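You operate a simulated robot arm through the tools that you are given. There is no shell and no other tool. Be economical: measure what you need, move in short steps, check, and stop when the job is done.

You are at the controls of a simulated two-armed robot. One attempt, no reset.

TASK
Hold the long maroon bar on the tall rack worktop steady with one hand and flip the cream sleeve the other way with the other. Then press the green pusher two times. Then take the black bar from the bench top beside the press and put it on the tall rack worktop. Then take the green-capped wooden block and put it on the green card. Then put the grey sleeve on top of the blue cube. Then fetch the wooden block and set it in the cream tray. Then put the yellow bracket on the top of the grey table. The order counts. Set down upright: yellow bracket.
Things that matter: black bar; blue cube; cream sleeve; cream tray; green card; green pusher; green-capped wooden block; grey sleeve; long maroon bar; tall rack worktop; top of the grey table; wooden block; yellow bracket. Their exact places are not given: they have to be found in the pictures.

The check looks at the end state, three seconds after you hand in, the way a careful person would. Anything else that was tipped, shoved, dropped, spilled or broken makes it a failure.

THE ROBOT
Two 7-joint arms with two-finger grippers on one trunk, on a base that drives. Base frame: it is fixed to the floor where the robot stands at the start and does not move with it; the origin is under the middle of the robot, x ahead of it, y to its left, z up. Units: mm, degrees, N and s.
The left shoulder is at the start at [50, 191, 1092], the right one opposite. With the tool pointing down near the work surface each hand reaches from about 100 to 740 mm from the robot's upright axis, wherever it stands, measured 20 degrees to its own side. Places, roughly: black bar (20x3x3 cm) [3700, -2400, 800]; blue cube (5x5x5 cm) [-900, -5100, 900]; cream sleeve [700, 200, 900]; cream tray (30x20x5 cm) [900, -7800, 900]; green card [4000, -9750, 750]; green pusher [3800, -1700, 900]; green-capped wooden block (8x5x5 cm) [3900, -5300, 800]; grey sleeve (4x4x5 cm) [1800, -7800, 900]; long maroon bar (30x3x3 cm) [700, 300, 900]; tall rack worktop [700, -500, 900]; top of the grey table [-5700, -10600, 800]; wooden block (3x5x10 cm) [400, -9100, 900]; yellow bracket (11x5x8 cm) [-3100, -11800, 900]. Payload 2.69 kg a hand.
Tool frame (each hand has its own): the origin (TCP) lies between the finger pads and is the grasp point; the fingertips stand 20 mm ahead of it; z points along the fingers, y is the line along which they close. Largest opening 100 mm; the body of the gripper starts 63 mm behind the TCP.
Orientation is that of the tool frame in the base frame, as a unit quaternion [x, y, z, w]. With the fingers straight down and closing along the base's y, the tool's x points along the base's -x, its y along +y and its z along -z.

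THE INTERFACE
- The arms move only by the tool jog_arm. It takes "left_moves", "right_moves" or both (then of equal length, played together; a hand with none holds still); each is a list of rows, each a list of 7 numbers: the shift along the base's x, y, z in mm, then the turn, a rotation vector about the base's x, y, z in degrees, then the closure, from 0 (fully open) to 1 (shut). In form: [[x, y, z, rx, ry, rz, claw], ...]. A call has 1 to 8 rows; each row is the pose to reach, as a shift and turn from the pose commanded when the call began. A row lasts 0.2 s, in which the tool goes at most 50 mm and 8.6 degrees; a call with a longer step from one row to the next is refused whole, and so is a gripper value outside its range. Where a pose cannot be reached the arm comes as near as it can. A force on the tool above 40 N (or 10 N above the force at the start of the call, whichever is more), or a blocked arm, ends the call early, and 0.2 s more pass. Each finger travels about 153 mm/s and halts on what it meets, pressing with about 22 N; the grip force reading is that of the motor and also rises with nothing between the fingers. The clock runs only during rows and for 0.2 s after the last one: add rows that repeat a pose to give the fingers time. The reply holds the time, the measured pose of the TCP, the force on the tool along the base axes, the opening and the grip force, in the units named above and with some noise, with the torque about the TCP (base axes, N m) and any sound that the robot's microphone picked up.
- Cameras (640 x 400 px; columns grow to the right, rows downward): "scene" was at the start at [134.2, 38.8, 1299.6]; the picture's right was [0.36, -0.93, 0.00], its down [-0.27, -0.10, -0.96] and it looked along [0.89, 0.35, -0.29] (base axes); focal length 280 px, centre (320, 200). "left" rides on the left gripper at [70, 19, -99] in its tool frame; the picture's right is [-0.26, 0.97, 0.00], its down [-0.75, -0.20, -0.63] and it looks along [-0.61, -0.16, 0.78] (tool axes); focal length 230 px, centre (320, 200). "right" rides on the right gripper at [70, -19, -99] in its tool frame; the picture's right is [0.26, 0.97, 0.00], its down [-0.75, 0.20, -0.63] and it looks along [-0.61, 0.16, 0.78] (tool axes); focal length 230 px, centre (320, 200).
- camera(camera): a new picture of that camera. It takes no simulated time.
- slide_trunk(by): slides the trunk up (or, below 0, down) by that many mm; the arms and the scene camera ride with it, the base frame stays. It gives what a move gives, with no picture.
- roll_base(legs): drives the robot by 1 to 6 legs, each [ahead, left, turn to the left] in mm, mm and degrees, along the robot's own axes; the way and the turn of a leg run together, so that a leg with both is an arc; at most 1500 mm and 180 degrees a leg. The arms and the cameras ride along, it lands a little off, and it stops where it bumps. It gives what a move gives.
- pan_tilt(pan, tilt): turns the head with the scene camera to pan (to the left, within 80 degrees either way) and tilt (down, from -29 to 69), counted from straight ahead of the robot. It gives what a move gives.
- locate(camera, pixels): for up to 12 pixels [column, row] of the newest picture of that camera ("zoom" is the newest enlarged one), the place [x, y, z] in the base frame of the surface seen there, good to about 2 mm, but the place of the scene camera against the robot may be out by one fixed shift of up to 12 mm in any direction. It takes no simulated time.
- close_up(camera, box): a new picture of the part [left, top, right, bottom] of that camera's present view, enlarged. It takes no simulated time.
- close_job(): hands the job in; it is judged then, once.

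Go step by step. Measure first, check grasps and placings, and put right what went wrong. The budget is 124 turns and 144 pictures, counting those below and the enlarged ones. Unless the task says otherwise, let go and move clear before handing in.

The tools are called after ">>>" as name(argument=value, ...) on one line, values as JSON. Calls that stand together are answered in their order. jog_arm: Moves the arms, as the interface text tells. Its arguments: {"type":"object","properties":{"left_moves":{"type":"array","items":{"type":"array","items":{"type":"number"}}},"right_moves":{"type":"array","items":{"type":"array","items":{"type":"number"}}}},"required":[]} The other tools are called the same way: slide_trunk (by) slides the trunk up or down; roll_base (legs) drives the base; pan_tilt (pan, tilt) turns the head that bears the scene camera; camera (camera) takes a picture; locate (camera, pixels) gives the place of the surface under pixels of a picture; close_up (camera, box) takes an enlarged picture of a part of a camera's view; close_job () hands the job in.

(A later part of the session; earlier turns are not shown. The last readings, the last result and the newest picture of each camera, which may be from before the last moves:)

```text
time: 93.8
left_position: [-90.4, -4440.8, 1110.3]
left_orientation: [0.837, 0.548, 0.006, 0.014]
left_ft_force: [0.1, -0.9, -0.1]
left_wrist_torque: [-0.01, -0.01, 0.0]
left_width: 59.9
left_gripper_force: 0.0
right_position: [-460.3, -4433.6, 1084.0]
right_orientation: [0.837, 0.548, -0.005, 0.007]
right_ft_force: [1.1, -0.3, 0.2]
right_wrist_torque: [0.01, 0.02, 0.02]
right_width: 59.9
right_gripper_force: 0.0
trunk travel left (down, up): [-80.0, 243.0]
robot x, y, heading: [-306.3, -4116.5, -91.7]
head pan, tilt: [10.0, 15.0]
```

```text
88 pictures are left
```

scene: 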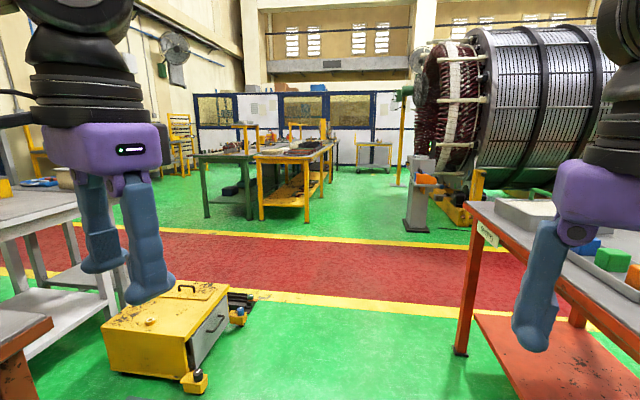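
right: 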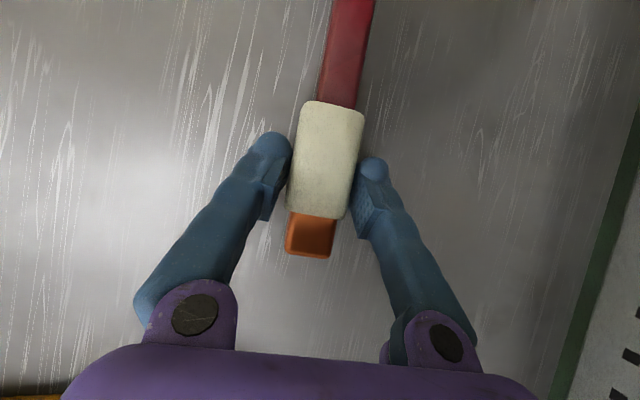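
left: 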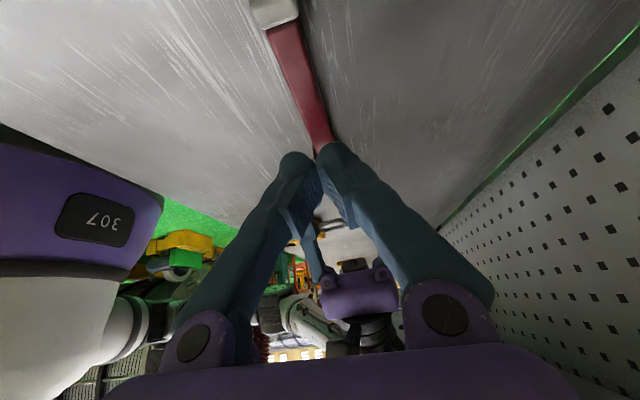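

The red walkway leads along +x towards the far wall benches and the yellow press. I'll check the cart and walkway places before driving.

>>> locate(camera="scene", pixels=[[205, 385], [245, 310], [130, 290], [300, 245], [300, 290], [60, 260], [205, 215], [262, 220], [460, 350], [415, 228]])

>>> roll_base(legs=[[1450, 0, 0], [0, 0, 91]])

>>> pan_tilt(pan=0, tilt=12)

>>> camera(camera="scene")

```text
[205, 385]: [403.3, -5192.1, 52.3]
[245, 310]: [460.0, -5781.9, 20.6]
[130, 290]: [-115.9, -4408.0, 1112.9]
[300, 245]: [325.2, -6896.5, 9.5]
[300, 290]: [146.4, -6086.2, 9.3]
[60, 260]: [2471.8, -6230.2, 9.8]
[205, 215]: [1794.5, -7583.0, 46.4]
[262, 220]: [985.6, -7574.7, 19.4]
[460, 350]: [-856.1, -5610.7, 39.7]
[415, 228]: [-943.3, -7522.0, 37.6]
```

```text
time: 104.9
left_position: [-3.7, -5355.1, 1108.6]
left_orientation: [0.204, 0.979, 0.014, 0.005]
left_ft_force: [-0.5, -0.9, 0.3]
left_wrist_torque: [0.0, 0.02, 0.02]
left_width: 60.3
left_gripper_force: 0.0
right_position: [-12.3, -5725.7, 1082.8]
right_orientation: [0.203, 0.979, 0.001, 0.008]
right_ft_force: [0.3, 0.1, -0.2]
right_wrist_torque: [-0.03, 0.01, 0.03]
right_width: 59.9
right_gripper_force: 0.0
trunk travel left (down, up): [-80.0, 243.0]
robot x, y, heading: [-327.8, -5569.5, -1.4]
head pan, tilt: [10.0, 15.0]
```

```text
time: 105.6
left_position: [-5.8, -5355.1, 1108.5]
left_orientation: [0.203, 0.979, 0.014, 0.006]
left_ft_force: [0.2, 0.2, 0.6]
left_wrist_torque: [-0.02, -0.02, -0.01]
left_width: 59.9
left_gripper_force: 0.1
right_position: [-11.3, -5727.1, 1084.1]
right_orientation: [0.203, 0.979, 0.001, 0.008]
right_ft_force: [-0.1, 0.1, -0.3]
right_wrist_torque: [0.01, 0.01, -0.02]
right_width: 59.9
right_gripper_force: 0.0
trunk travel left (down, up): [-80.0, 243.0]
robot x, y, heading: [-328.1, -5575.6, -1.1]
head pan, tilt: [0.0, 12.0]
```

```text
87 pictures are left
```

scene: 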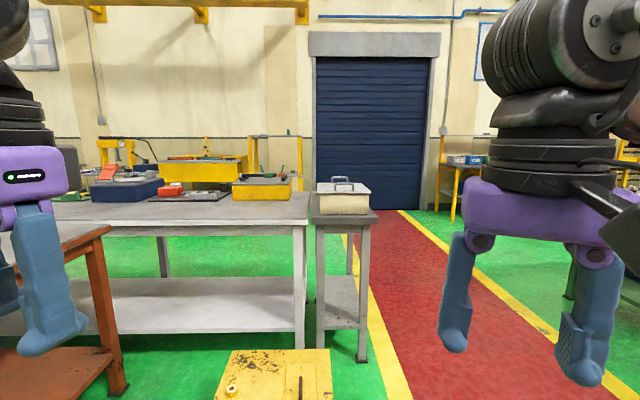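

The cart sits in front, so I'll sidestep right to the walkway centre and drive along it to x≈2750, then look left.

>>> roll_base(legs=[[0, -780, 1], [1500, 0, 0], [1500, 0, 0]])

>>> pan_tilt(pan=75, tilt=12)

>>> camera(camera="scene")

>>> pan_tilt(pan=15, tilt=15)

>>> camera(camera="scene")

```text
time: 127.0
left_position: [3024.4, -6245.1, 1108.1]
left_orientation: [0.226, 0.974, 0.014, 0.006]
left_ft_force: [0.3, 0.2, -0.3]
left_wrist_torque: [-0.01, 0.0, 0.0]
left_width: 60.1
left_gripper_force: 0.0
right_position: [2999.4, -6615.2, 1084.2]
right_orientation: [0.227, 0.974, 0.0, 0.009]
right_ft_force: [-0.3, 0.3, 0.2]
right_wrist_torque: [0.01, 0.0, -0.01]
right_width: 60.2
right_gripper_force: 0.1
trunk travel left (down, up): [-80.0, 243.0]
robot x, y, heading: [2688.8, -6446.4, -3.9]
head pan, tilt: [0.0, 12.0]
```

```text
time: 128.5
left_position: [3025.1, -6244.7, 1107.6]
left_orientation: [0.226, 0.974, 0.014, 0.006]
left_ft_force: [0.2, -0.8, -0.1]
left_wrist_torque: [0.0, 0.01, 0.02]
left_width: 60.1
left_gripper_force: 0.0
right_position: [2998.7, -6616.2, 1084.3]
right_orientation: [0.227, 0.974, 0.001, 0.008]
right_ft_force: [0.2, -0.5, 0.4]
right_wrist_torque: [0.0, 0.03, 0.01]
right_width: 60.2
right_gripper_force: 0.0
trunk travel left (down, up): [-80.0, 243.0]
robot x, y, heading: [2690.6, -6447.0, -3.6]
head pan, tilt: [75.0, 12.0]
```

```text
86 pictures are left
```

scene: 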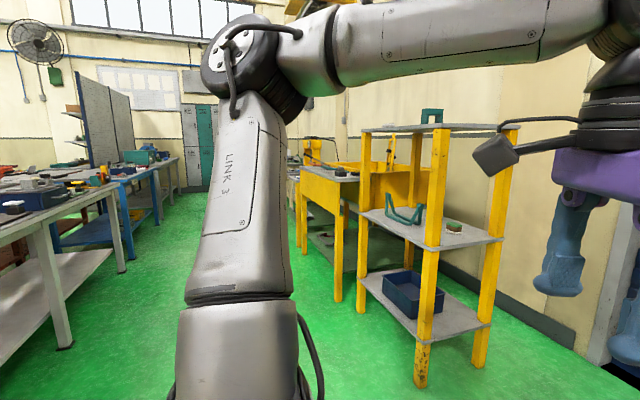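

```text
time: 129.8
left_position: [3024.5, -6243.7, 1109.7]
left_orientation: [0.226, 0.974, 0.014, 0.006]
left_ft_force: [0.1, 0.1, -0.2]
left_wrist_torque: [0.03, 0.02, -0.05]
left_width: 60.1
left_gripper_force: 0.1
right_position: [2999.8, -6615.0, 1082.7]
right_orientation: [0.226, 0.974, 0.001, 0.008]
right_ft_force: [-0.3, -0.1, 0.4]
right_wrist_torque: [0.0, 0.0, -0.02]
right_width: 60.2
right_gripper_force: 0.0
trunk travel left (down, up): [-80.0, 243.0]
robot x, y, heading: [2690.6, -6446.0, -4.0]
head pan, tilt: [15.0, 15.0]
```

```text
85 pictures are left
```

scene: 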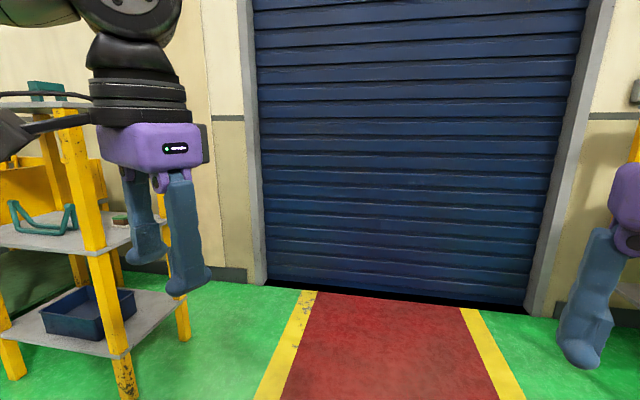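

The green-capped block is on the yellow shelf at about (455,225) in the earlier view. I'll turn left to face +y and view the corridor.

>>> roll_base(legs=[[0, 0, 94]])

>>> pan_tilt(pan=-5, tilt=14)

>>> camera(camera="scene")

>>> locate(camera="scene", pixels=[[250, 300], [300, 230], [340, 260], [380, 300], [200, 300], [420, 360], [300, 200], [260, 240]])

```text
time: 134.2
left_position: [2461.9, -6127.2, 1109.2]
left_orientation: [-0.564, 0.826, 0.014, -0.006]
left_ft_force: [0.7, 0.2, 0.0]
left_wrist_torque: [-0.01, 0.0, -0.01]
left_width: 60.2
left_gripper_force: 0.1
right_position: [2832.9, -6122.2, 1083.8]
right_orientation: [-0.563, 0.827, 0.007, 0.004]
right_ft_force: [0.1, 0.9, 0.4]
right_wrist_torque: [0.0, -0.03, -0.02]
right_width: 60.1
right_gripper_force: 0.0
trunk travel left (down, up): [-80.0, 243.0]
robot x, y, heading: [2689.1, -6445.1, 90.7]
head pan, tilt: [15.0, 15.0]
```

```text
time: 135.0
left_position: [2462.1, -6127.9, 1108.4]
left_orientation: [-0.564, 0.826, 0.014, -0.007]
left_ft_force: [0.4, 0.1, 0.8]
left_wrist_torque: [-0.02, -0.01, 0.0]
left_width: 60.0
left_gripper_force: 0.1
right_position: [2833.4, -6121.8, 1082.6]
right_orientation: [-0.563, 0.826, 0.006, 0.005]
right_ft_force: [0.1, -0.5, 0.1]
right_wrist_torque: [0.01, 0.05, 0.02]
right_width: 60.1
right_gripper_force: 0.2
trunk travel left (down, up): [-80.0, 243.0]
robot x, y, heading: [2686.3, -6446.4, 90.5]
head pan, tilt: [-5.0, 14.0]
```

```text
84 pictures are left
```

scene: 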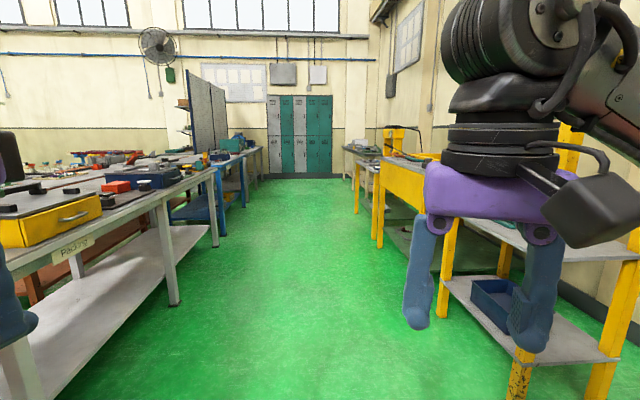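

```text
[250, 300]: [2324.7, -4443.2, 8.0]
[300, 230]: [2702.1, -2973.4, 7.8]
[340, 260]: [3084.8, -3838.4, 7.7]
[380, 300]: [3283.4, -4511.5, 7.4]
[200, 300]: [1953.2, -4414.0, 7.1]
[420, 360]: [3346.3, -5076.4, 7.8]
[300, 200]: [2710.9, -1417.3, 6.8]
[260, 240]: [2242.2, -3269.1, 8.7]
```

The corridor is clear from x≈1900 to 3400. I'll drive up it to about (2950,−2150) and turn to face the benches on the +x side.

>>> roll_base(legs=[[1500, -80, 0], [1500, -80, 0], [1300, -80, 0], [0, 0, -90]])

>>> pan_tilt(pan=10, tilt=22)

>>> camera(camera="scene")

```text
refused: leg 1 is longer than a leg can be; nothing moved
```

```text
time: 135.8
left_position: [2462.0, -6128.0, 1108.7]
left_orientation: [-0.563, 0.826, 0.014, -0.006]
left_ft_force: [0.0, 0.7, -0.2]
left_wrist_torque: [0.01, -0.01, 0.04]
left_width: 60.0
left_gripper_force: 0.1
right_position: [2832.4, -6122.3, 1083.5]
right_orientation: [-0.563, 0.826, 0.007, 0.005]
right_ft_force: [-0.2, 0.9, -0.9]
right_wrist_torque: [0.0, -0.01, 0.02]
right_width: 60.0
right_gripper_force: 0.0
trunk travel left (down, up): [-80.0, 243.0]
robot x, y, heading: [2692.6, -6441.6, 90.8]
head pan, tilt: [10.0, 22.0]
```

```text
83 pictures are left
```

scene: 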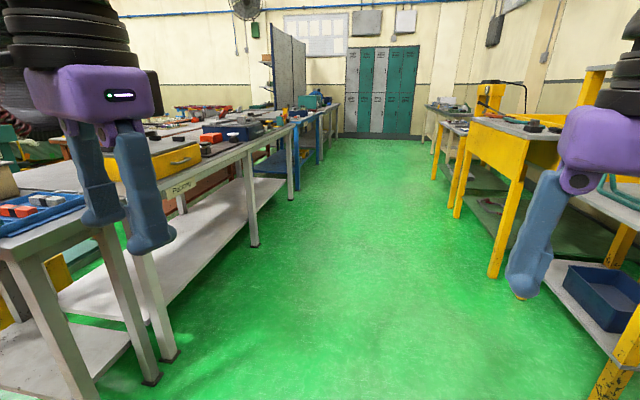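

>>> roll_base(legs=[[1450, -80, 0], [1450, -80, 0], [1400, -80, 0], [0, 0, -90]])

>>> camera(camera="scene")

```text
time: 160.3
left_position: [3231.5, -1937.4, 1109.0]
left_orientation: [0.205, 0.979, 0.014, 0.005]
left_ft_force: [-0.4, -0.1, -0.3]
left_wrist_torque: [-0.01, 0.0, 0.02]
left_width: 59.6
left_gripper_force: 0.0
right_position: [3223.2, -2309.0, 1084.2]
right_orientation: [0.204, 0.979, 0.0, 0.009]
right_ft_force: [0.7, -0.8, 0.1]
right_wrist_torque: [-0.04, -0.01, -0.02]
right_width: 60.4
right_gripper_force: 0.0
trunk travel left (down, up): [-80.0, 243.0]
robot x, y, heading: [2905.1, -2152.4, -1.5]
head pan, tilt: [10.0, 22.0]
```

```text
82 pictures are left
```

scene: 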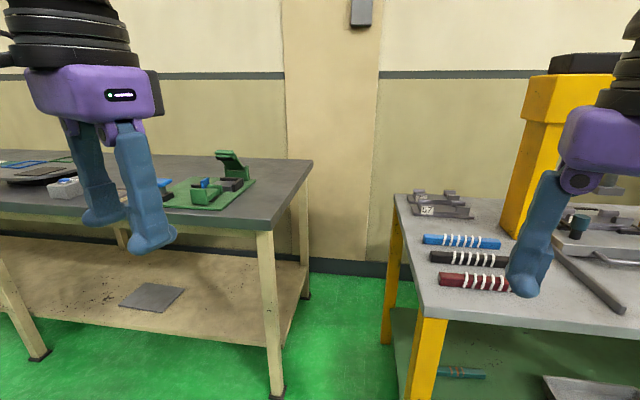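

The green device is at (225,180) on the left bench, and bars lie at (465,258) on the press bench. I'll zoom in and locate.

>>> close_up(camera="scene", box=[130, 140, 290, 240])

>>> locate(camera="scene", pixels=[[233, 158], [205, 185], [232, 184], [215, 200], [432, 256], [508, 262], [435, 278], [508, 285], [590, 280], [300, 165], [265, 225], [180, 200]])

>>> close_up(camera="scene", box=[380, 170, 640, 332])

```text
4.00 times, centred on (210, 190) of scene
```

zoom: 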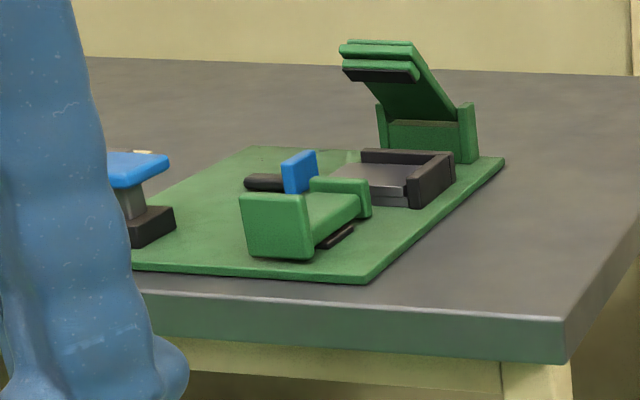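

```text
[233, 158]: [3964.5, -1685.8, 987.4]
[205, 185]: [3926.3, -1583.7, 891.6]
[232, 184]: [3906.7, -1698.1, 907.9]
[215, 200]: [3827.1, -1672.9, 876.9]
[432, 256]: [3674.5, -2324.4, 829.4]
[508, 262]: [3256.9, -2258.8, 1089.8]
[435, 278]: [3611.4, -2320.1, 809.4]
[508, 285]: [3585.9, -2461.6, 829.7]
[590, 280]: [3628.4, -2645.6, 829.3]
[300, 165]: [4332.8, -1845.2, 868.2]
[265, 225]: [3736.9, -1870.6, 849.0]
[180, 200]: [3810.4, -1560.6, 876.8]
```

```text
2.46 times, centred on (510, 251) of scene
```

zoom: 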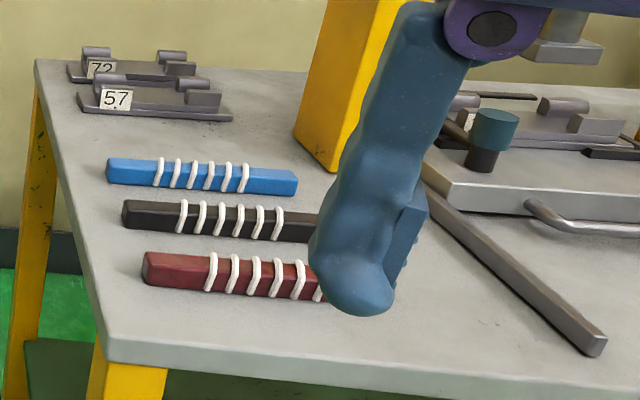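

The black bar (with white windings) is at about (3670,−2330…−2470) and the green mechanism's front block is near (3830,−1670,900). I'll drive in front of the green mechanism and look down at it.

>>> roll_base(legs=[[200, 470, 1.5]])

>>> pan_tilt(pan=0, tilt=30)

>>> camera(camera="scene")

>>> camera(camera="right")

```text
time: 165.0
left_position: [3423.2, -1451.4, 1108.5]
left_orientation: [0.187, 0.982, 0.015, 0.005]
left_ft_force: [0.5, 0.4, 0.6]
left_wrist_torque: [-0.01, 0.04, -0.02]
left_width: 60.0
left_gripper_force: 0.1
right_position: [3429.8, -1822.7, 1083.8]
right_orientation: [0.187, 0.982, 0.001, 0.008]
right_ft_force: [-0.1, 0.5, 0.7]
right_wrist_torque: [-0.03, -0.01, 0.04]
right_width: 60.0
right_gripper_force: 0.1
trunk travel left (down, up): [-80.0, 243.0]
robot x, y, heading: [3105.4, -1678.2, 0.7]
head pan, tilt: [10.0, 22.0]
```

```text
time: 165.7
left_position: [3423.7, -1451.3, 1108.7]
left_orientation: [0.187, 0.982, 0.015, 0.005]
left_ft_force: [0.3, 0.3, -0.1]
left_wrist_torque: [-0.02, 0.0, -0.01]
left_width: 60.2
left_gripper_force: 0.0
right_position: [3429.1, -1822.9, 1083.1]
right_orientation: [0.187, 0.982, 0.002, 0.008]
right_ft_force: [-0.1, -0.2, -0.5]
right_wrist_torque: [-0.02, 0.02, 0.0]
right_width: 59.7
right_gripper_force: 0.1
trunk travel left (down, up): [-80.0, 243.0]
robot x, y, heading: [3106.5, -1678.0, 0.6]
head pan, tilt: [0.0, 30.0]
```

```text
79 pictures are left
```

scene: 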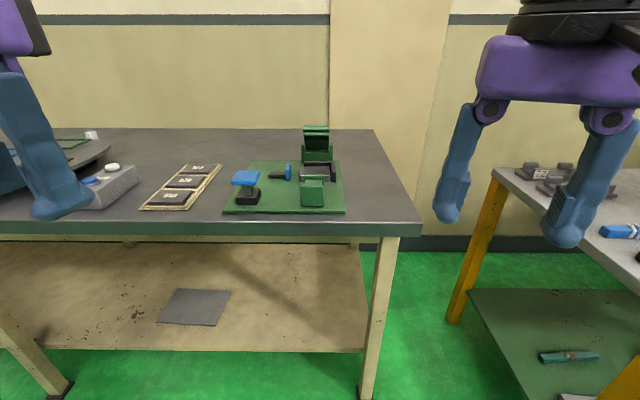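

```text
78 pictures are left
```

right: 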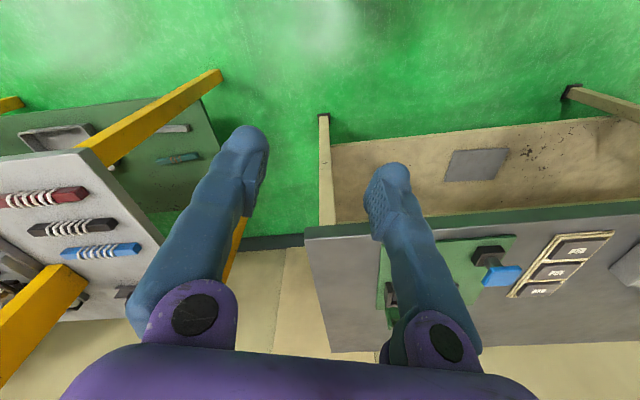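

>>> close_up(camera="scene", box=[215, 115, 359, 220])

>>> locate(camera="scene", pixels=[[312, 195], [312, 183], [303, 195], [322, 195], [288, 172], [280, 178], [320, 172], [318, 130], [245, 179], [248, 195], [235, 212], [312, 205]])

```text
3.81 times, centred on (287, 168) of scene
```

zoom: 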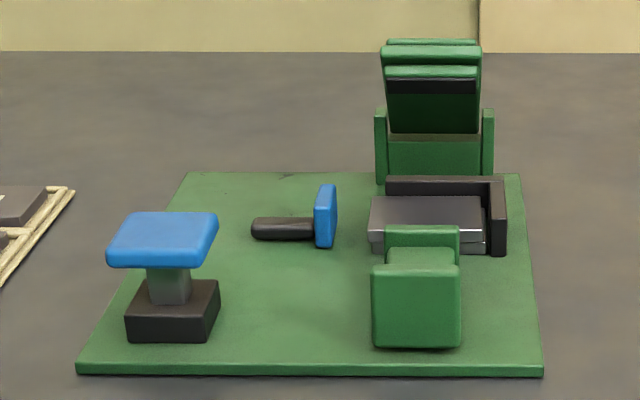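

```text
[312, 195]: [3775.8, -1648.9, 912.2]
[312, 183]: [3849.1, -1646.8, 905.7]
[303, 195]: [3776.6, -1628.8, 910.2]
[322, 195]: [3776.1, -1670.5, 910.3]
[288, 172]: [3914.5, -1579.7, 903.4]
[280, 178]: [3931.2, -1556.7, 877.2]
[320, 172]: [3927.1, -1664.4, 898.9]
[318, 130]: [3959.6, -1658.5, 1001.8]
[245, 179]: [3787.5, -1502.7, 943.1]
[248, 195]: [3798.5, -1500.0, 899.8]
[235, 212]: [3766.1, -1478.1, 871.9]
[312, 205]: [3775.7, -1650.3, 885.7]
```

The jig has a green T-shaped pusher with its front plate at about (3776,−1649, z 885–930), pushed along +x. I'll line up the right hand in front of it.

>>> roll_base(legs=[[100, 170, -0.7]])

>>> jog_arm(right_moves=[[15, 0, -10, 0, 0, 7, 0.8], [30, 0, -30, 0, 0, 14, 1], [45, 0, -60, 0, 0, 22, 1], [60, 0, -90, 0, 0, 22, 1], [80, 0, -110, 0, 0, 22, 1]], left_moves=[[0, 0, 0, 0, 0, 7, 0.3], [0, 0, 0, 0, 0, 14, 0.3], [0, 0, 0, 0, 0, 22, 0.3], [0, 0, 0, 0, 0, 22, 0.3], [0, 0, 0, 0, 0, 22, 0.3]])

>>> camera(camera="right")

>>> camera(camera="scene")

```text
time: 167.8
left_position: [3524.6, -1285.9, 1108.9]
left_orientation: [0.193, 0.981, 0.014, 0.005]
left_ft_force: [-0.3, 0.6, 0.2]
left_wrist_torque: [-0.03, 0.02, 0.02]
left_width: 60.1
left_gripper_force: 0.0
right_position: [3525.1, -1657.5, 1083.4]
right_orientation: [0.193, 0.981, 0.001, 0.007]
right_ft_force: [-0.5, -0.1, -0.6]
right_wrist_torque: [0.02, -0.02, -0.02]
right_width: 59.9
right_gripper_force: 0.1
trunk travel left (down, up): [-80.0, 243.0]
robot x, y, heading: [3203.3, -1510.3, 0.2]
head pan, tilt: [0.0, 30.0]
```

```text
time: 169.0
left_position: [3524.9, -1286.3, 1108.4]
left_orientation: [0.0, 1.0, 0.016, 0.003]
left_ft_force: [-0.5, 0.2, 0.0]
left_wrist_torque: [0.01, 0.03, 0.03]
left_width: 70.1
left_gripper_force: 0.2
right_position: [3606.0, -1657.7, 973.1]
right_orientation: [0.002, 1.0, 0.003, 0.008]
right_ft_force: [0.1, -1.0, 0.5]
right_wrist_torque: [0.01, 0.01, -0.02]
right_width: 0.0
right_gripper_force: 22.7
trunk travel left (down, up): [-80.0, 243.0]
robot x, y, heading: [3203.9, -1510.7, 0.0]
head pan, tilt: [0.0, 30.0]
```

```text
76 pictures are left
```

right: 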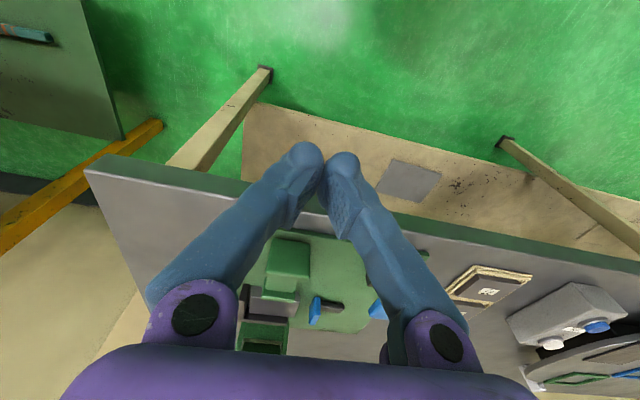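

```text
75 pictures are left
```

scene: 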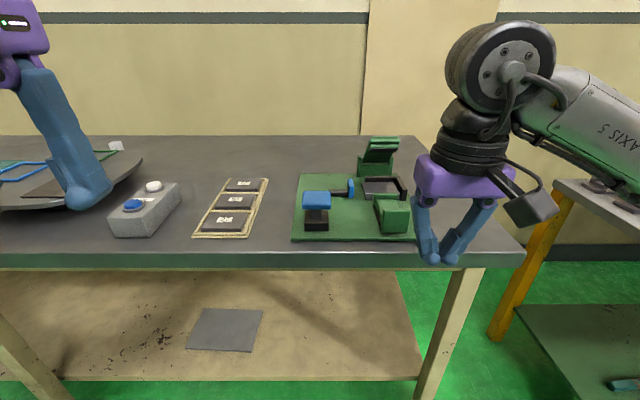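

I'll get the pusher's exact place from the right camera: its front plate is at about (290,265).

>>> locate(camera="right", pixels=[[290, 245], [290, 265], [275, 265], [306, 268], [288, 280], [280, 296], [340, 300], [150, 178], [390, 255]])

>>> locate(camera="scene", pixels=[[395, 215], [395, 200], [385, 200], [405, 222], [395, 228], [390, 187]])

>>> close_up(camera="scene", box=[280, 130, 440, 250])

```text
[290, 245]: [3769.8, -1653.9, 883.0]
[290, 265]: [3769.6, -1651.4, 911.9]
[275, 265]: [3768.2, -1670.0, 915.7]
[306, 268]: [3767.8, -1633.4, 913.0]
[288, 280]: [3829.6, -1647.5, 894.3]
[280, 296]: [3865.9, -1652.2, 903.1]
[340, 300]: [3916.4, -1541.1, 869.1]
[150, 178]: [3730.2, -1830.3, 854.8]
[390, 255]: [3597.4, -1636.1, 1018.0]
```

```text
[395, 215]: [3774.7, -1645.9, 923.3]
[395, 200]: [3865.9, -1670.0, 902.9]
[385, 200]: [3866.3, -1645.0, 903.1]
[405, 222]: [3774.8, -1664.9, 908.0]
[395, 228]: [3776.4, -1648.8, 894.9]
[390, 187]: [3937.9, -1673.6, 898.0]
```

```text
3.33 times, centred on (360, 190) of scene
```

zoom: 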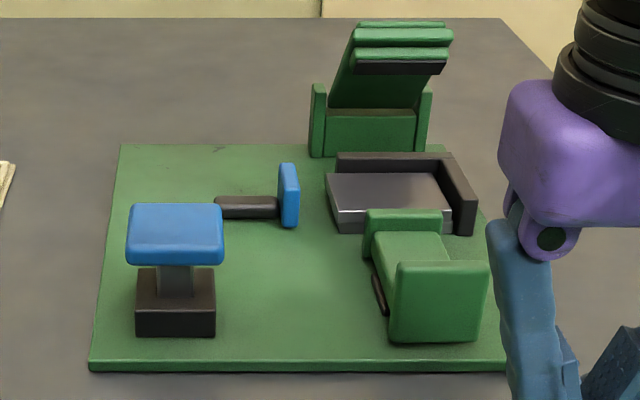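

The front plate is at x≈3769, y≈−1652, z 880–920. I'll lower the closed fingers in front of it at z≈903 and push along +x until the force rises.

>>> jog_arm(right_moves=[[40, 3, 0, 0, 0, 0, 1], [80, 6, 0, 0, 0, 0, 1], [110, 6, 0, 0, 0, 0, 1], [128, 6, -20, 0, 0, 0, 1], [128, 6, -45, 0, 0, 0, 1], [128, 6, -70, 0, 0, 0, 1]])

>>> jog_arm(right_moves=[[6, 0, 0, 0, 0, 0, 1], [12, 0, 0, 0, 0, 0, 1], [18, 0, 0, 0, 0, 0, 1], [24, 0, 0, 0, 0, 0, 1], [30, 0, 0, 0, 0, 0, 1], [36, 0, 0, 0, 0, 0, 1], [42, 0, 0, 0, 0, 0, 1], [48, 0, 0, 0, 0, 0, 1]])

>>> close_up(camera="scene", box=[280, 130, 440, 250])

```text
time: 170.4
left_position: [3525.5, -1285.9, 1108.1]
left_orientation: [0.002, 1.0, 0.015, 0.002]
left_ft_force: [-0.6, -0.1, 0.2]
left_wrist_torque: [-0.02, -0.02, 0.0]
left_width: 69.9
left_gripper_force: 0.2
right_position: [3735.6, -1650.7, 905.3]
right_orientation: [0.002, 1.0, 0.003, 0.007]
right_ft_force: [0.3, -0.3, 0.5]
right_wrist_torque: [-0.02, -0.02, -0.01]
right_width: 0.2
right_gripper_force: 21.7
trunk travel left (down, up): [-80.0, 243.0]
robot x, y, heading: [3202.7, -1508.4, 0.1]
head pan, tilt: [0.0, 30.0]
```

```text
time: 172.2
left_position: [3524.4, -1286.9, 1108.2]
left_orientation: [0.002, 1.0, 0.015, 0.002]
left_ft_force: [0.1, 0.1, -0.2]
left_wrist_torque: [-0.03, 0.04, 0.01]
left_width: 70.2
left_gripper_force: 0.1
right_position: [3781.1, -1651.6, 904.0]
right_orientation: [0.002, 1.0, 0.003, 0.008]
right_ft_force: [-7.7, -1.4, -0.7]
right_wrist_torque: [0.03, 0.08, -0.02]
right_width: 6.1
right_gripper_force: 28.5
trunk travel left (down, up): [-80.0, 243.0]
robot x, y, heading: [3200.3, -1509.3, 0.1]
head pan, tilt: [0.0, 30.0]
```

```text
3.33 times, centred on (360, 190) of scene
```

zoom: 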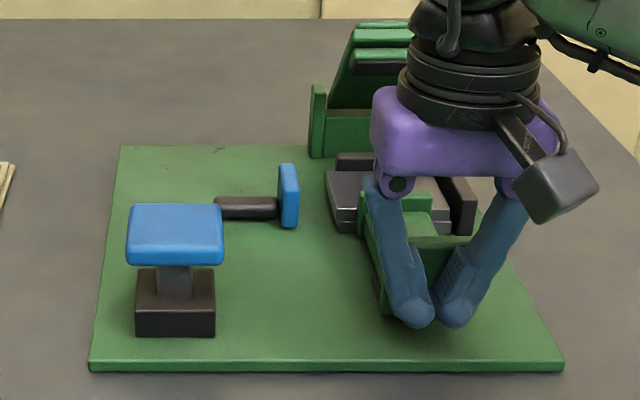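

The pusher moved ~24 mm at 8 N. I'll keep pressing to its end stop.

>>> jog_arm(right_moves=[[4, 0, 0, 0, 0, 0, 1], [8, 0, 0, 0, 0, 0, 1], [12, 0, 0, 0, 0, 0, 1], [16, 0, 0, 0, 0, 0, 1], [16, 0, 0, 0, 0, 0, 1]])

>>> close_up(camera="scene", box=[280, 130, 440, 250])

>>> jog_arm(right_moves=[[-15, 0, 0, 0, 0, 0, 1], [-30, 0, 0, 0, 0, 0, 1], [-45, 0, 0, 0, 0, 0, 1], [-65, 0, 0, 0, 0, 0, 1]])

>>> close_up(camera="scene", box=[280, 130, 440, 250])

```text
time: 172.8
left_position: [3523.1, -1287.4, 1108.4]
left_orientation: [0.001, 1.0, 0.015, 0.004]
left_ft_force: [-0.4, 0.7, 0.1]
left_wrist_torque: [0.0, -0.03, 0.0]
left_width: 69.8
left_gripper_force: 0.0
right_position: [3782.5, -1651.4, 903.2]
right_orientation: [-0.002, 1.0, 0.0, -0.001]
right_ft_force: [-16.3, -1.3, 3.1]
right_wrist_torque: [-0.18, 0.12, -0.03]
right_width: 6.0
right_gripper_force: 29.7
trunk travel left (down, up): [-80.0, 243.0]
robot x, y, heading: [3203.4, -1511.6, -0.2]
head pan, tilt: [0.0, 30.0]
stopped in row 2 (right hand): the force on the tool passed its limit at 45 N (the readings are from after the stop); the commanded pose is now the measured one
```

```text
3.33 times, centred on (360, 190) of scene
```

zoom: 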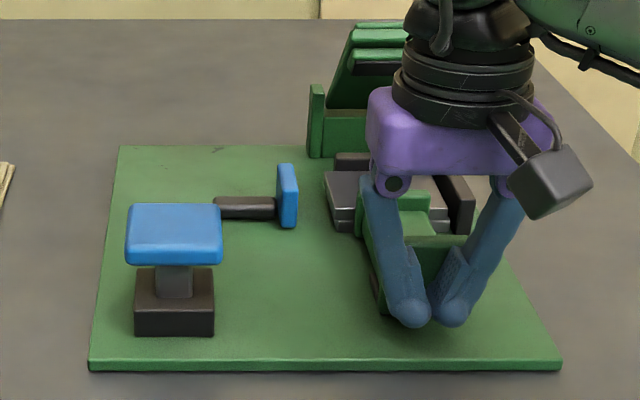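

```text
time: 173.8
left_position: [3523.0, -1287.2, 1108.9]
left_orientation: [0.001, 1.0, 0.017, 0.002]
left_ft_force: [0.0, 0.3, -1.4]
left_wrist_torque: [-0.02, 0.02, 0.01]
left_width: 69.8
left_gripper_force: 0.0
right_position: [3718.5, -1649.9, 900.5]
right_orientation: [0.0, 1.0, 0.002, 0.001]
right_ft_force: [-1.1, -0.4, -0.2]
right_wrist_torque: [-0.03, 0.0, -0.02]
right_width: 0.0
right_gripper_force: 28.8
trunk travel left (down, up): [-80.0, 243.0]
robot x, y, heading: [3199.8, -1510.9, -0.2]
head pan, tilt: [0.0, 30.0]
```

```text
3.33 times, centred on (360, 190) of scene
```

zoom: 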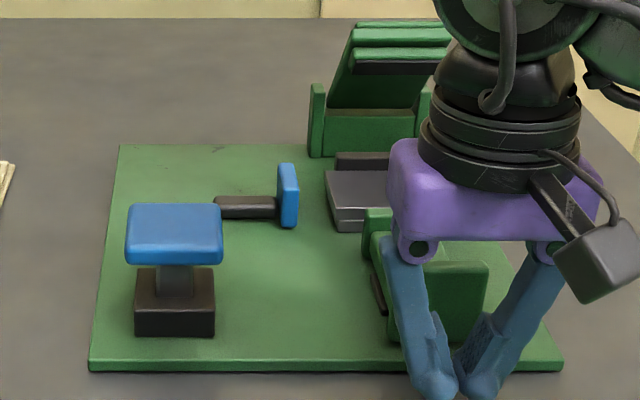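

It pressed to the stop and sprang back. Now the second press.

>>> jog_arm(right_moves=[[18, 0, 2, 0, 0, 0, 1], [34, 0, 3, 0, 0, 0, 1], [41, 0, 3, 0, 0, 0, 1], [47, 0, 3, 0, 0, 0, 1], [53, 0, 3, 0, 0, 0, 1], [59, 0, 3, 0, 0, 0, 1], [65, 0, 3, 0, 0, 0, 1], [70, 0, 3, 0, 0, 0, 1]])

>>> close_up(camera="scene", box=[280, 130, 440, 250])

```text
time: 175.6
left_position: [3522.1, -1287.4, 1109.2]
left_orientation: [0.003, 1.0, 0.015, 0.003]
left_ft_force: [0.3, -0.6, 1.3]
left_wrist_torque: [-0.01, 0.01, 0.0]
left_width: 69.8
left_gripper_force: 0.1
right_position: [3782.2, -1649.9, 902.7]
right_orientation: [-0.005, 1.0, -0.001, -0.009]
right_ft_force: [-15.6, 0.0, 1.9]
right_wrist_torque: [-0.21, 0.08, -0.05]
right_width: 6.1
right_gripper_force: 29.4
trunk travel left (down, up): [-80.0, 243.0]
robot x, y, heading: [3197.7, -1508.8, 0.1]
head pan, tilt: [0.0, 30.0]
stopped in row 8 (right hand): the force on the tool passed its limit at 43 N (the readings are from after the stop); the commanded pose is now the measured one
```

```text
3.33 times, centred on (360, 190) of scene
```

zoom: 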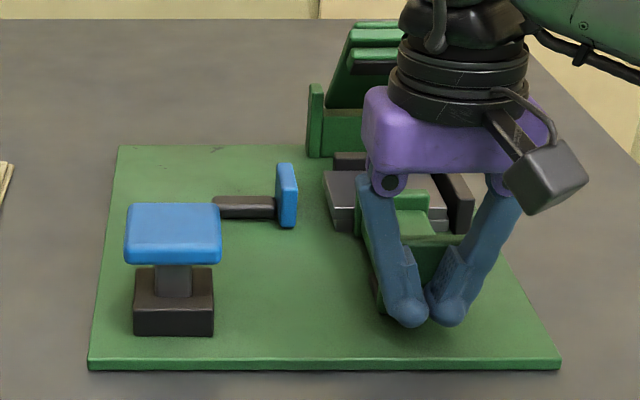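

The second press also hit the stop. I'll retract, then drive over to the black bar.

>>> jog_arm(right_moves=[[-20, 0, 0, 0, 0, 0, 1], [-45, 0, 0, 0, 0, 0, 1], [-75, 0, 0, 0, 0, 0, 1], [-105, 0, 40, 0, 0, 0, 0.7], [-135, 0, 80, 0, 0, 0, 0.3], [-165, 0, 120, 0, 0, 0, 0.3], [-200, 0, 150, 0, 0, 0, 0.3], [-240, 0, 170, 0, 0, 0, 0.3]])

>>> close_up(camera="scene", box=[280, 130, 440, 250])

>>> roll_base(legs=[[-120, -740, 0]])

>>> jog_arm(right_moves=[[10, 0, 0, 0, 0, -8.5, 0.3], [20, 0, 0, 0, 0, -17, 0.3], [30, 0, 0, 0, 0, -25.5, 0.3], [40, 0, 0, 0, 0, -34, 0.3], [50, 0, 0, 0, 0, -42.5, 0.3], [60, 0, 0, 0, 0, -51, 0.3], [70, 0, 0, 0, 0, -59.5, 0.3], [80, 0, 0, 0, 0, -68, 0.3]])

>>> pan_tilt(pan=-10, tilt=35)

>>> camera(camera="scene")

>>> camera(camera="right")

```text
time: 177.4
left_position: [3522.7, -1286.9, 1109.1]
left_orientation: [0.003, 1.0, 0.015, 0.003]
left_ft_force: [-0.2, 0.2, -0.5]
left_wrist_torque: [0.01, 0.01, 0.04]
left_width: 70.1
left_gripper_force: 0.1
right_position: [3542.3, -1650.2, 1073.7]
right_orientation: [-0.003, 1.0, 0.0, -0.006]
right_ft_force: [0.4, -0.4, -0.6]
right_wrist_torque: [0.03, 0.01, 0.0]
right_width: 70.0
right_gripper_force: 0.1
trunk travel left (down, up): [-80.0, 243.0]
robot x, y, heading: [3201.1, -1510.9, 0.0]
head pan, tilt: [0.0, 30.0]
```

```text
3.33 times, centred on (360, 190) of scene
```

zoom: 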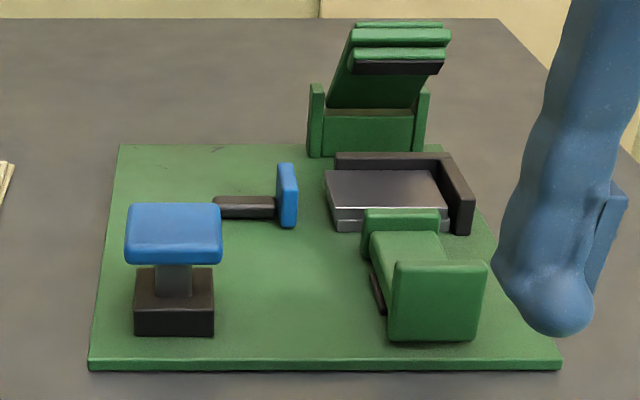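

```text
time: 184.1
left_position: [3400.1, -2004.1, 1106.3]
left_orientation: [0.004, 1.0, 0.016, 0.003]
left_ft_force: [-0.4, -0.2, 0.5]
left_wrist_torque: [-0.01, 0.0, 0.0]
left_width: 70.1
left_gripper_force: 0.1
right_position: [3418.3, -2367.9, 1073.4]
right_orientation: [-0.002, 1.0, -0.001, -0.005]
right_ft_force: [-0.7, 0.7, 0.0]
right_wrist_torque: [0.0, -0.01, 0.02]
right_width: 70.0
right_gripper_force: 0.0
trunk travel left (down, up): [-80.0, 243.0]
robot x, y, heading: [3078.9, -2226.9, -0.4]
head pan, tilt: [0.0, 30.0]
```

```text
time: 185.9
left_position: [3399.2, -2003.8, 1107.9]
left_orientation: [0.004, 1.0, 0.015, 0.003]
left_ft_force: [-0.1, -0.4, -0.9]
left_wrist_torque: [-0.02, 0.01, 0.0]
left_width: 69.7
left_gripper_force: 0.2
right_position: [3499.6, -2367.2, 1072.6]
right_orientation: [0.559, 0.829, 0.004, -0.005]
right_ft_force: [-0.1, 0.0, -0.3]
right_wrist_torque: [0.01, 0.01, 0.0]
right_width: 69.8
right_gripper_force: 0.1
trunk travel left (down, up): [-80.0, 243.0]
robot x, y, heading: [3077.3, -2227.3, -0.5]
head pan, tilt: [0.0, 30.0]
```

```text
time: 186.6
left_position: [3400.5, -2004.5, 1107.9]
left_orientation: [0.004, 1.0, 0.014, 0.003]
left_ft_force: [-0.1, -0.4, -0.5]
left_wrist_torque: [0.01, 0.02, -0.02]
left_width: 70.2
left_gripper_force: 0.2
right_position: [3499.3, -2367.6, 1071.5]
right_orientation: [0.558, 0.83, 0.004, -0.005]
right_ft_force: [0.3, -0.1, 1.0]
right_wrist_torque: [0.0, 0.02, 0.01]
right_width: 69.9
right_gripper_force: 0.0
trunk travel left (down, up): [-80.0, 243.0]
robot x, y, heading: [3078.7, -2228.0, -0.5]
head pan, tilt: [-10.0, 35.0]
```

```text
68 pictures are left
```

scene: 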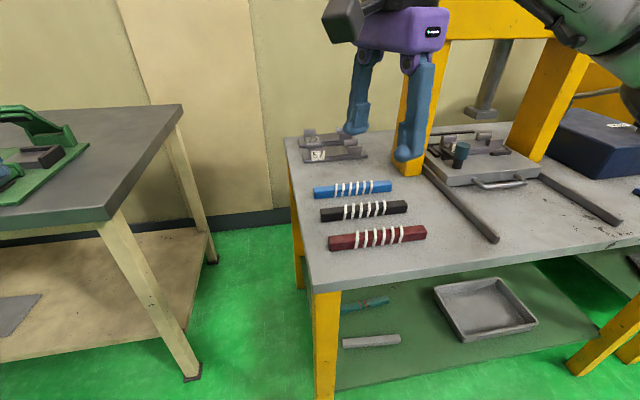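

```text
67 pictures are left
```

right: 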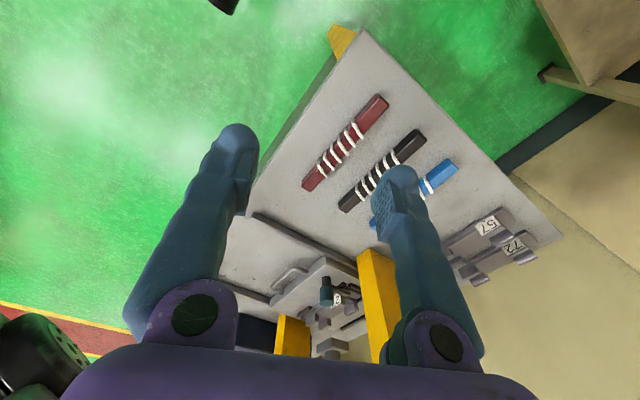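

The pusher is back out and undisturbed. The black bar runs from (347,205) to (420,137) in the right view; I'll locate it and its neighbours.

>>> locate(camera="right", pixels=[[417, 140], [347, 205], [378, 178], [392, 166], [450, 168], [375, 222], [380, 103], [308, 183], [330, 220], [387, 160], [365, 180]])

>>> locate(camera="scene", pixels=[[323, 214], [405, 207], [364, 210], [364, 203], [352, 188], [376, 236], [364, 219]])

```text
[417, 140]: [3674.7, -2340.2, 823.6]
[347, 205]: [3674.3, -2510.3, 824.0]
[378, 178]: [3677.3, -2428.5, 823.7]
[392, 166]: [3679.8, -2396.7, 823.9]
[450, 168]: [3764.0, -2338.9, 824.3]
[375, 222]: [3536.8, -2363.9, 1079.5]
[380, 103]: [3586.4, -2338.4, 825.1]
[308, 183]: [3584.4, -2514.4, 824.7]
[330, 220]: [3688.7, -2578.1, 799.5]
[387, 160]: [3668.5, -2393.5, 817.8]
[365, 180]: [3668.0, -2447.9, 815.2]
```

```text
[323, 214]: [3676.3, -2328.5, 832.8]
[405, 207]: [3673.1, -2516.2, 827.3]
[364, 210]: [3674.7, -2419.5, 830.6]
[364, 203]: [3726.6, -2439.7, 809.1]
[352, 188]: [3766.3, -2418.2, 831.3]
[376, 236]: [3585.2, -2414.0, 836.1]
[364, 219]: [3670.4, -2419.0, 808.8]
```

The bar is centred at (3675,−2424), top z≈824, table ≈800. I'll finish the yaw, go over it, open 70 mm, and check before descending.

>>> jog_arm(right_moves=[[25, -8, -20, 0, 0, -7, 0.3], [50, -16, -45, 0, 0, -14, 0.3], [75, -24, -70, 0, 0, -22, 0.3], [100, -32, -95, 0, 0, -22, 0.3], [125, -40, -120, 0, 0, -22, 0.3], [150, -48, -145, 0, 0, -22, 0.3], [176, -56, -170, 0, 0, -22, 0.3], [176, -56, -190, 0, 0, -22, 0.3]])

>>> jog_arm(right_moves=[[0, 0, -25, 0, 0, 0, 0.3], [0, 0, -45, 0, 0, 0, 0.3], [0, 0, -58, 0, 0, 0, 0.3]])

>>> camera(camera="right")

```text
time: 188.4
left_position: [3399.5, -2005.1, 1107.9]
left_orientation: [0.004, 1.0, 0.015, 0.003]
left_ft_force: [-0.5, -0.2, -0.4]
left_wrist_torque: [-0.04, 0.01, -0.01]
left_width: 70.0
left_gripper_force: 0.0
right_position: [3678.0, -2423.1, 884.2]
right_orientation: [0.706, 0.708, 0.004, -0.004]
right_ft_force: [0.3, 0.1, 0.3]
right_wrist_torque: [0.01, 0.03, -0.04]
right_width: 69.9
right_gripper_force: 0.0
trunk travel left (down, up): [-80.0, 243.0]
robot x, y, heading: [3076.2, -2222.8, -0.5]
head pan, tilt: [-10.0, 35.0]
```

```text
time: 189.2
left_position: [3400.7, -2003.8, 1108.3]
left_orientation: [0.004, 1.0, 0.015, 0.002]
left_ft_force: [0.2, 1.2, -0.4]
left_wrist_torque: [-0.02, 0.0, -0.01]
left_width: 70.0
left_gripper_force: 0.1
right_position: [3675.9, -2421.8, 824.0]
right_orientation: [0.706, 0.709, 0.004, -0.004]
right_ft_force: [0.8, 0.1, 0.4]
right_wrist_torque: [0.0, 0.04, 0.03]
right_width: 70.3
right_gripper_force: 0.1
trunk travel left (down, up): [-80.0, 243.0]
robot x, y, heading: [3076.7, -2225.7, -0.6]
head pan, tilt: [-10.0, 35.0]
```

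```text
66 pictures are left
```

right: 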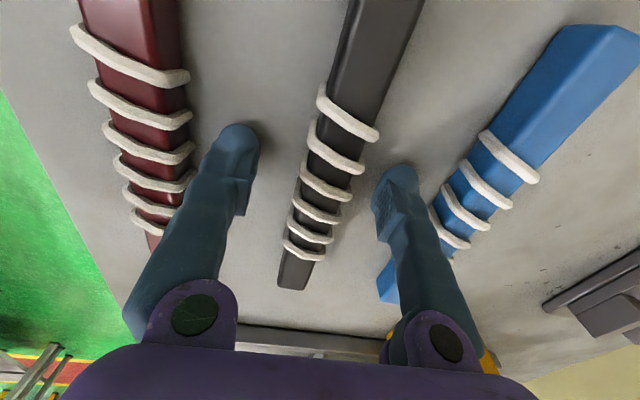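

The fingers straddle the black bar cleanly. I'll close, lift and retract.

>>> jog_arm(right_moves=[[0, 0, 0, 0, 0, 0, 0.7], [0, 0, 0, 0, 0, 0, 1], [0, 0, 0, 0, 0, 0, 1], [0, 0, 30, 0, 0, 0, 1], [0, 0, 70, 0, 0, 0, 1], [-30, 0, 105, 0, 0, 0, 1], [-70, 0, 130, 0, 0, 0, 1], [-115, 0, 150, 0, 0, 0, 1]])

>>> jog_arm(right_moves=[[-40, 0, 20, 0, 0, 8, 1], [-80, 0, 40, 0, 0, 16, 1], [-120, 0, 60, 0, 0, 24, 1], [-150, 0, 80, 0, 0, 32, 1], [-180, 0, 95, 0, 0, 40, 1], [-200, 0, 110, 0, 0, 48, 1], [-210, 0, 120, 0, 0, 56, 1]])

>>> camera(camera="right")

```text
time: 191.0
left_position: [3399.3, -2003.6, 1107.7]
left_orientation: [0.004, 1.0, 0.016, 0.003]
left_ft_force: [0.3, 0.3, 0.9]
left_wrist_torque: [-0.01, -0.02, 0.02]
left_width: 69.9
left_gripper_force: 0.1
right_position: [3558.3, -2420.6, 977.5]
right_orientation: [0.706, 0.708, 0.004, -0.004]
right_ft_force: [-0.3, 0.6, -2.8]
right_wrist_torque: [0.0, -0.01, -0.04]
right_width: 23.1
right_gripper_force: 22.4
trunk travel left (down, up): [-80.0, 243.0]
robot x, y, heading: [3079.0, -2220.9, -0.5]
head pan, tilt: [-10.0, 35.0]
```

```text
time: 192.6
left_position: [3398.9, -2004.2, 1108.7]
left_orientation: [0.005, 1.0, 0.015, 0.003]
left_ft_force: [-0.4, -0.4, 0.2]
left_wrist_torque: [0.02, 0.01, 0.02]
left_width: 69.8
left_gripper_force: 0.0
right_position: [3350.3, -2423.0, 1098.5]
right_orientation: [0.29, 0.957, 0.003, -0.006]
right_ft_force: [0.8, -0.2, -3.1]
right_wrist_torque: [0.0, 0.0, 0.02]
right_width: 23.3
right_gripper_force: 21.2
trunk travel left (down, up): [-80.0, 243.0]
robot x, y, heading: [3080.3, -2220.3, -0.6]
head pan, tilt: [-10.0, 35.0]
```

```text
65 pictures are left
```

right: 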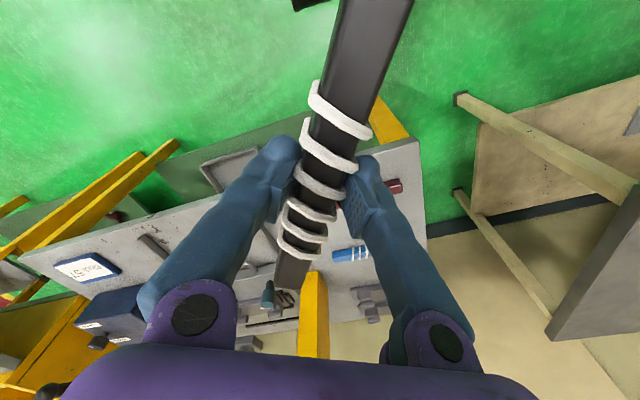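

The black bar is firmly held (23 mm). Now I'll drive back: down the corridor, along the red walkway, and up the aisle to the rack.

>>> roll_base(legs=[[0, 0, -89.4], [1420, -120, 0], [1420, -120, 0], [1400, -120, 0], [0, 0, -90], [1450, 0, 0]])

```text
time: 227.5
left_position: [904.6, -6675.6, 1108.9]
left_orientation: [1.0, -0.006, -0.002, 0.015]
left_ft_force: [0.7, -0.2, -0.3]
left_wrist_torque: [0.0, 0.03, 0.01]
left_width: 70.0
left_gripper_force: 0.1
right_position: [955.1, -6258.3, 1097.7]
right_orientation: [0.956, -0.292, 0.005, 0.002]
right_ft_force: [-0.1, 0.4, -2.7]
right_wrist_torque: [-0.01, 0.0, 0.04]
right_width: 23.4
right_gripper_force: 22.0
trunk travel left (down, up): [-80.0, 243.0]
robot x, y, heading: [1226.2, -6453.8, 179.6]
head pan, tilt: [-10.0, 35.0]
```

On track at (1226,−6454). I'll continue to the aisle and up to the rack.

>>> roll_base(legs=[[1500, 0, 0], [0, 0, -89.6], [1470, 20, 0], [1470, 20, 0], [1470, 20, 0], [1400, 0, 0]])

```text
time: 265.8
left_position: [-601.9, -323.7, 1108.7]
left_orientation: [-0.705, 0.709, 0.013, -0.009]
left_ft_force: [-0.2, -0.3, 0.0]
left_wrist_torque: [0.01, 0.0, 0.01]
left_width: 70.2
left_gripper_force: 0.0
right_position: [-181.9, -370.8, 1096.4]
right_orientation: [-0.473, 0.881, -0.003, -0.005]
right_ft_force: [0.3, 0.1, -3.0]
right_wrist_torque: [-0.02, 0.02, 0.04]
right_width: 23.4
right_gripper_force: 21.8
trunk travel left (down, up): [-80.0, 243.0]
robot x, y, heading: [-376.4, -646.0, 89.9]
head pan, tilt: [-10.0, 35.0]
```

At the rack aisle. I'll turn to face the worktop and look for a free spot.

>>> roll_base(legs=[[0, 0, -90], [400, 170, 0]])

>>> pan_tilt(pan=-5, tilt=35)

>>> camera(camera="scene")

>>> locate(camera="scene", pixels=[[320, 200], [320, 160], [400, 160], [250, 200], [320, 250], [450, 200]])

```text
time: 272.2
left_position: [321.4, -241.6, 1108.7]
left_orientation: [-0.015, 1.0, 0.015, 0.003]
left_ft_force: [0.3, 1.2, 0.8]
left_wrist_torque: [0.0, 0.02, 0.03]
left_width: 70.0
left_gripper_force: 0.1
right_position: [288.9, -662.2, 1097.3]
right_orientation: [0.272, 0.962, 0.001, -0.006]
right_ft_force: [0.0, -0.7, -2.7]
right_wrist_torque: [0.0, 0.07, 0.01]
right_width: 23.4
right_gripper_force: 22.0
trunk travel left (down, up): [-80.0, 243.0]
robot x, y, heading: [7.0, -473.1, 1.8]
head pan, tilt: [-10.0, 35.0]
```

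```text
time: 272.8
left_position: [321.3, -241.0, 1108.3]
left_orientation: [-0.015, 1.0, 0.015, 0.002]
left_ft_force: [0.1, -0.1, 0.4]
left_wrist_torque: [-0.01, 0.0, 0.02]
left_width: 70.0
left_gripper_force: 0.0
right_position: [288.0, -661.6, 1097.4]
right_orientation: [0.272, 0.962, 0.002, -0.005]
right_ft_force: [0.5, 1.1, -3.7]
right_wrist_torque: [-0.01, 0.07, -0.01]
right_width: 23.3
right_gripper_force: 22.3
trunk travel left (down, up): [-80.0, 243.0]
robot x, y, heading: [9.6, -472.9, 1.8]
head pan, tilt: [-5.0, 35.0]
```

```text
64 pictures are left
```

scene: 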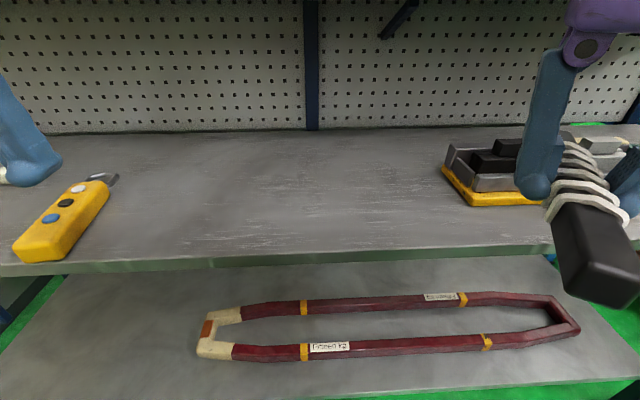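

```text
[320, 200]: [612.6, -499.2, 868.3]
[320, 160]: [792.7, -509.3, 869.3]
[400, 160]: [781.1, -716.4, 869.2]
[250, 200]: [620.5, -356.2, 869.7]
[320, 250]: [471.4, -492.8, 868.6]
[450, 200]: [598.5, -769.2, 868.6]
```

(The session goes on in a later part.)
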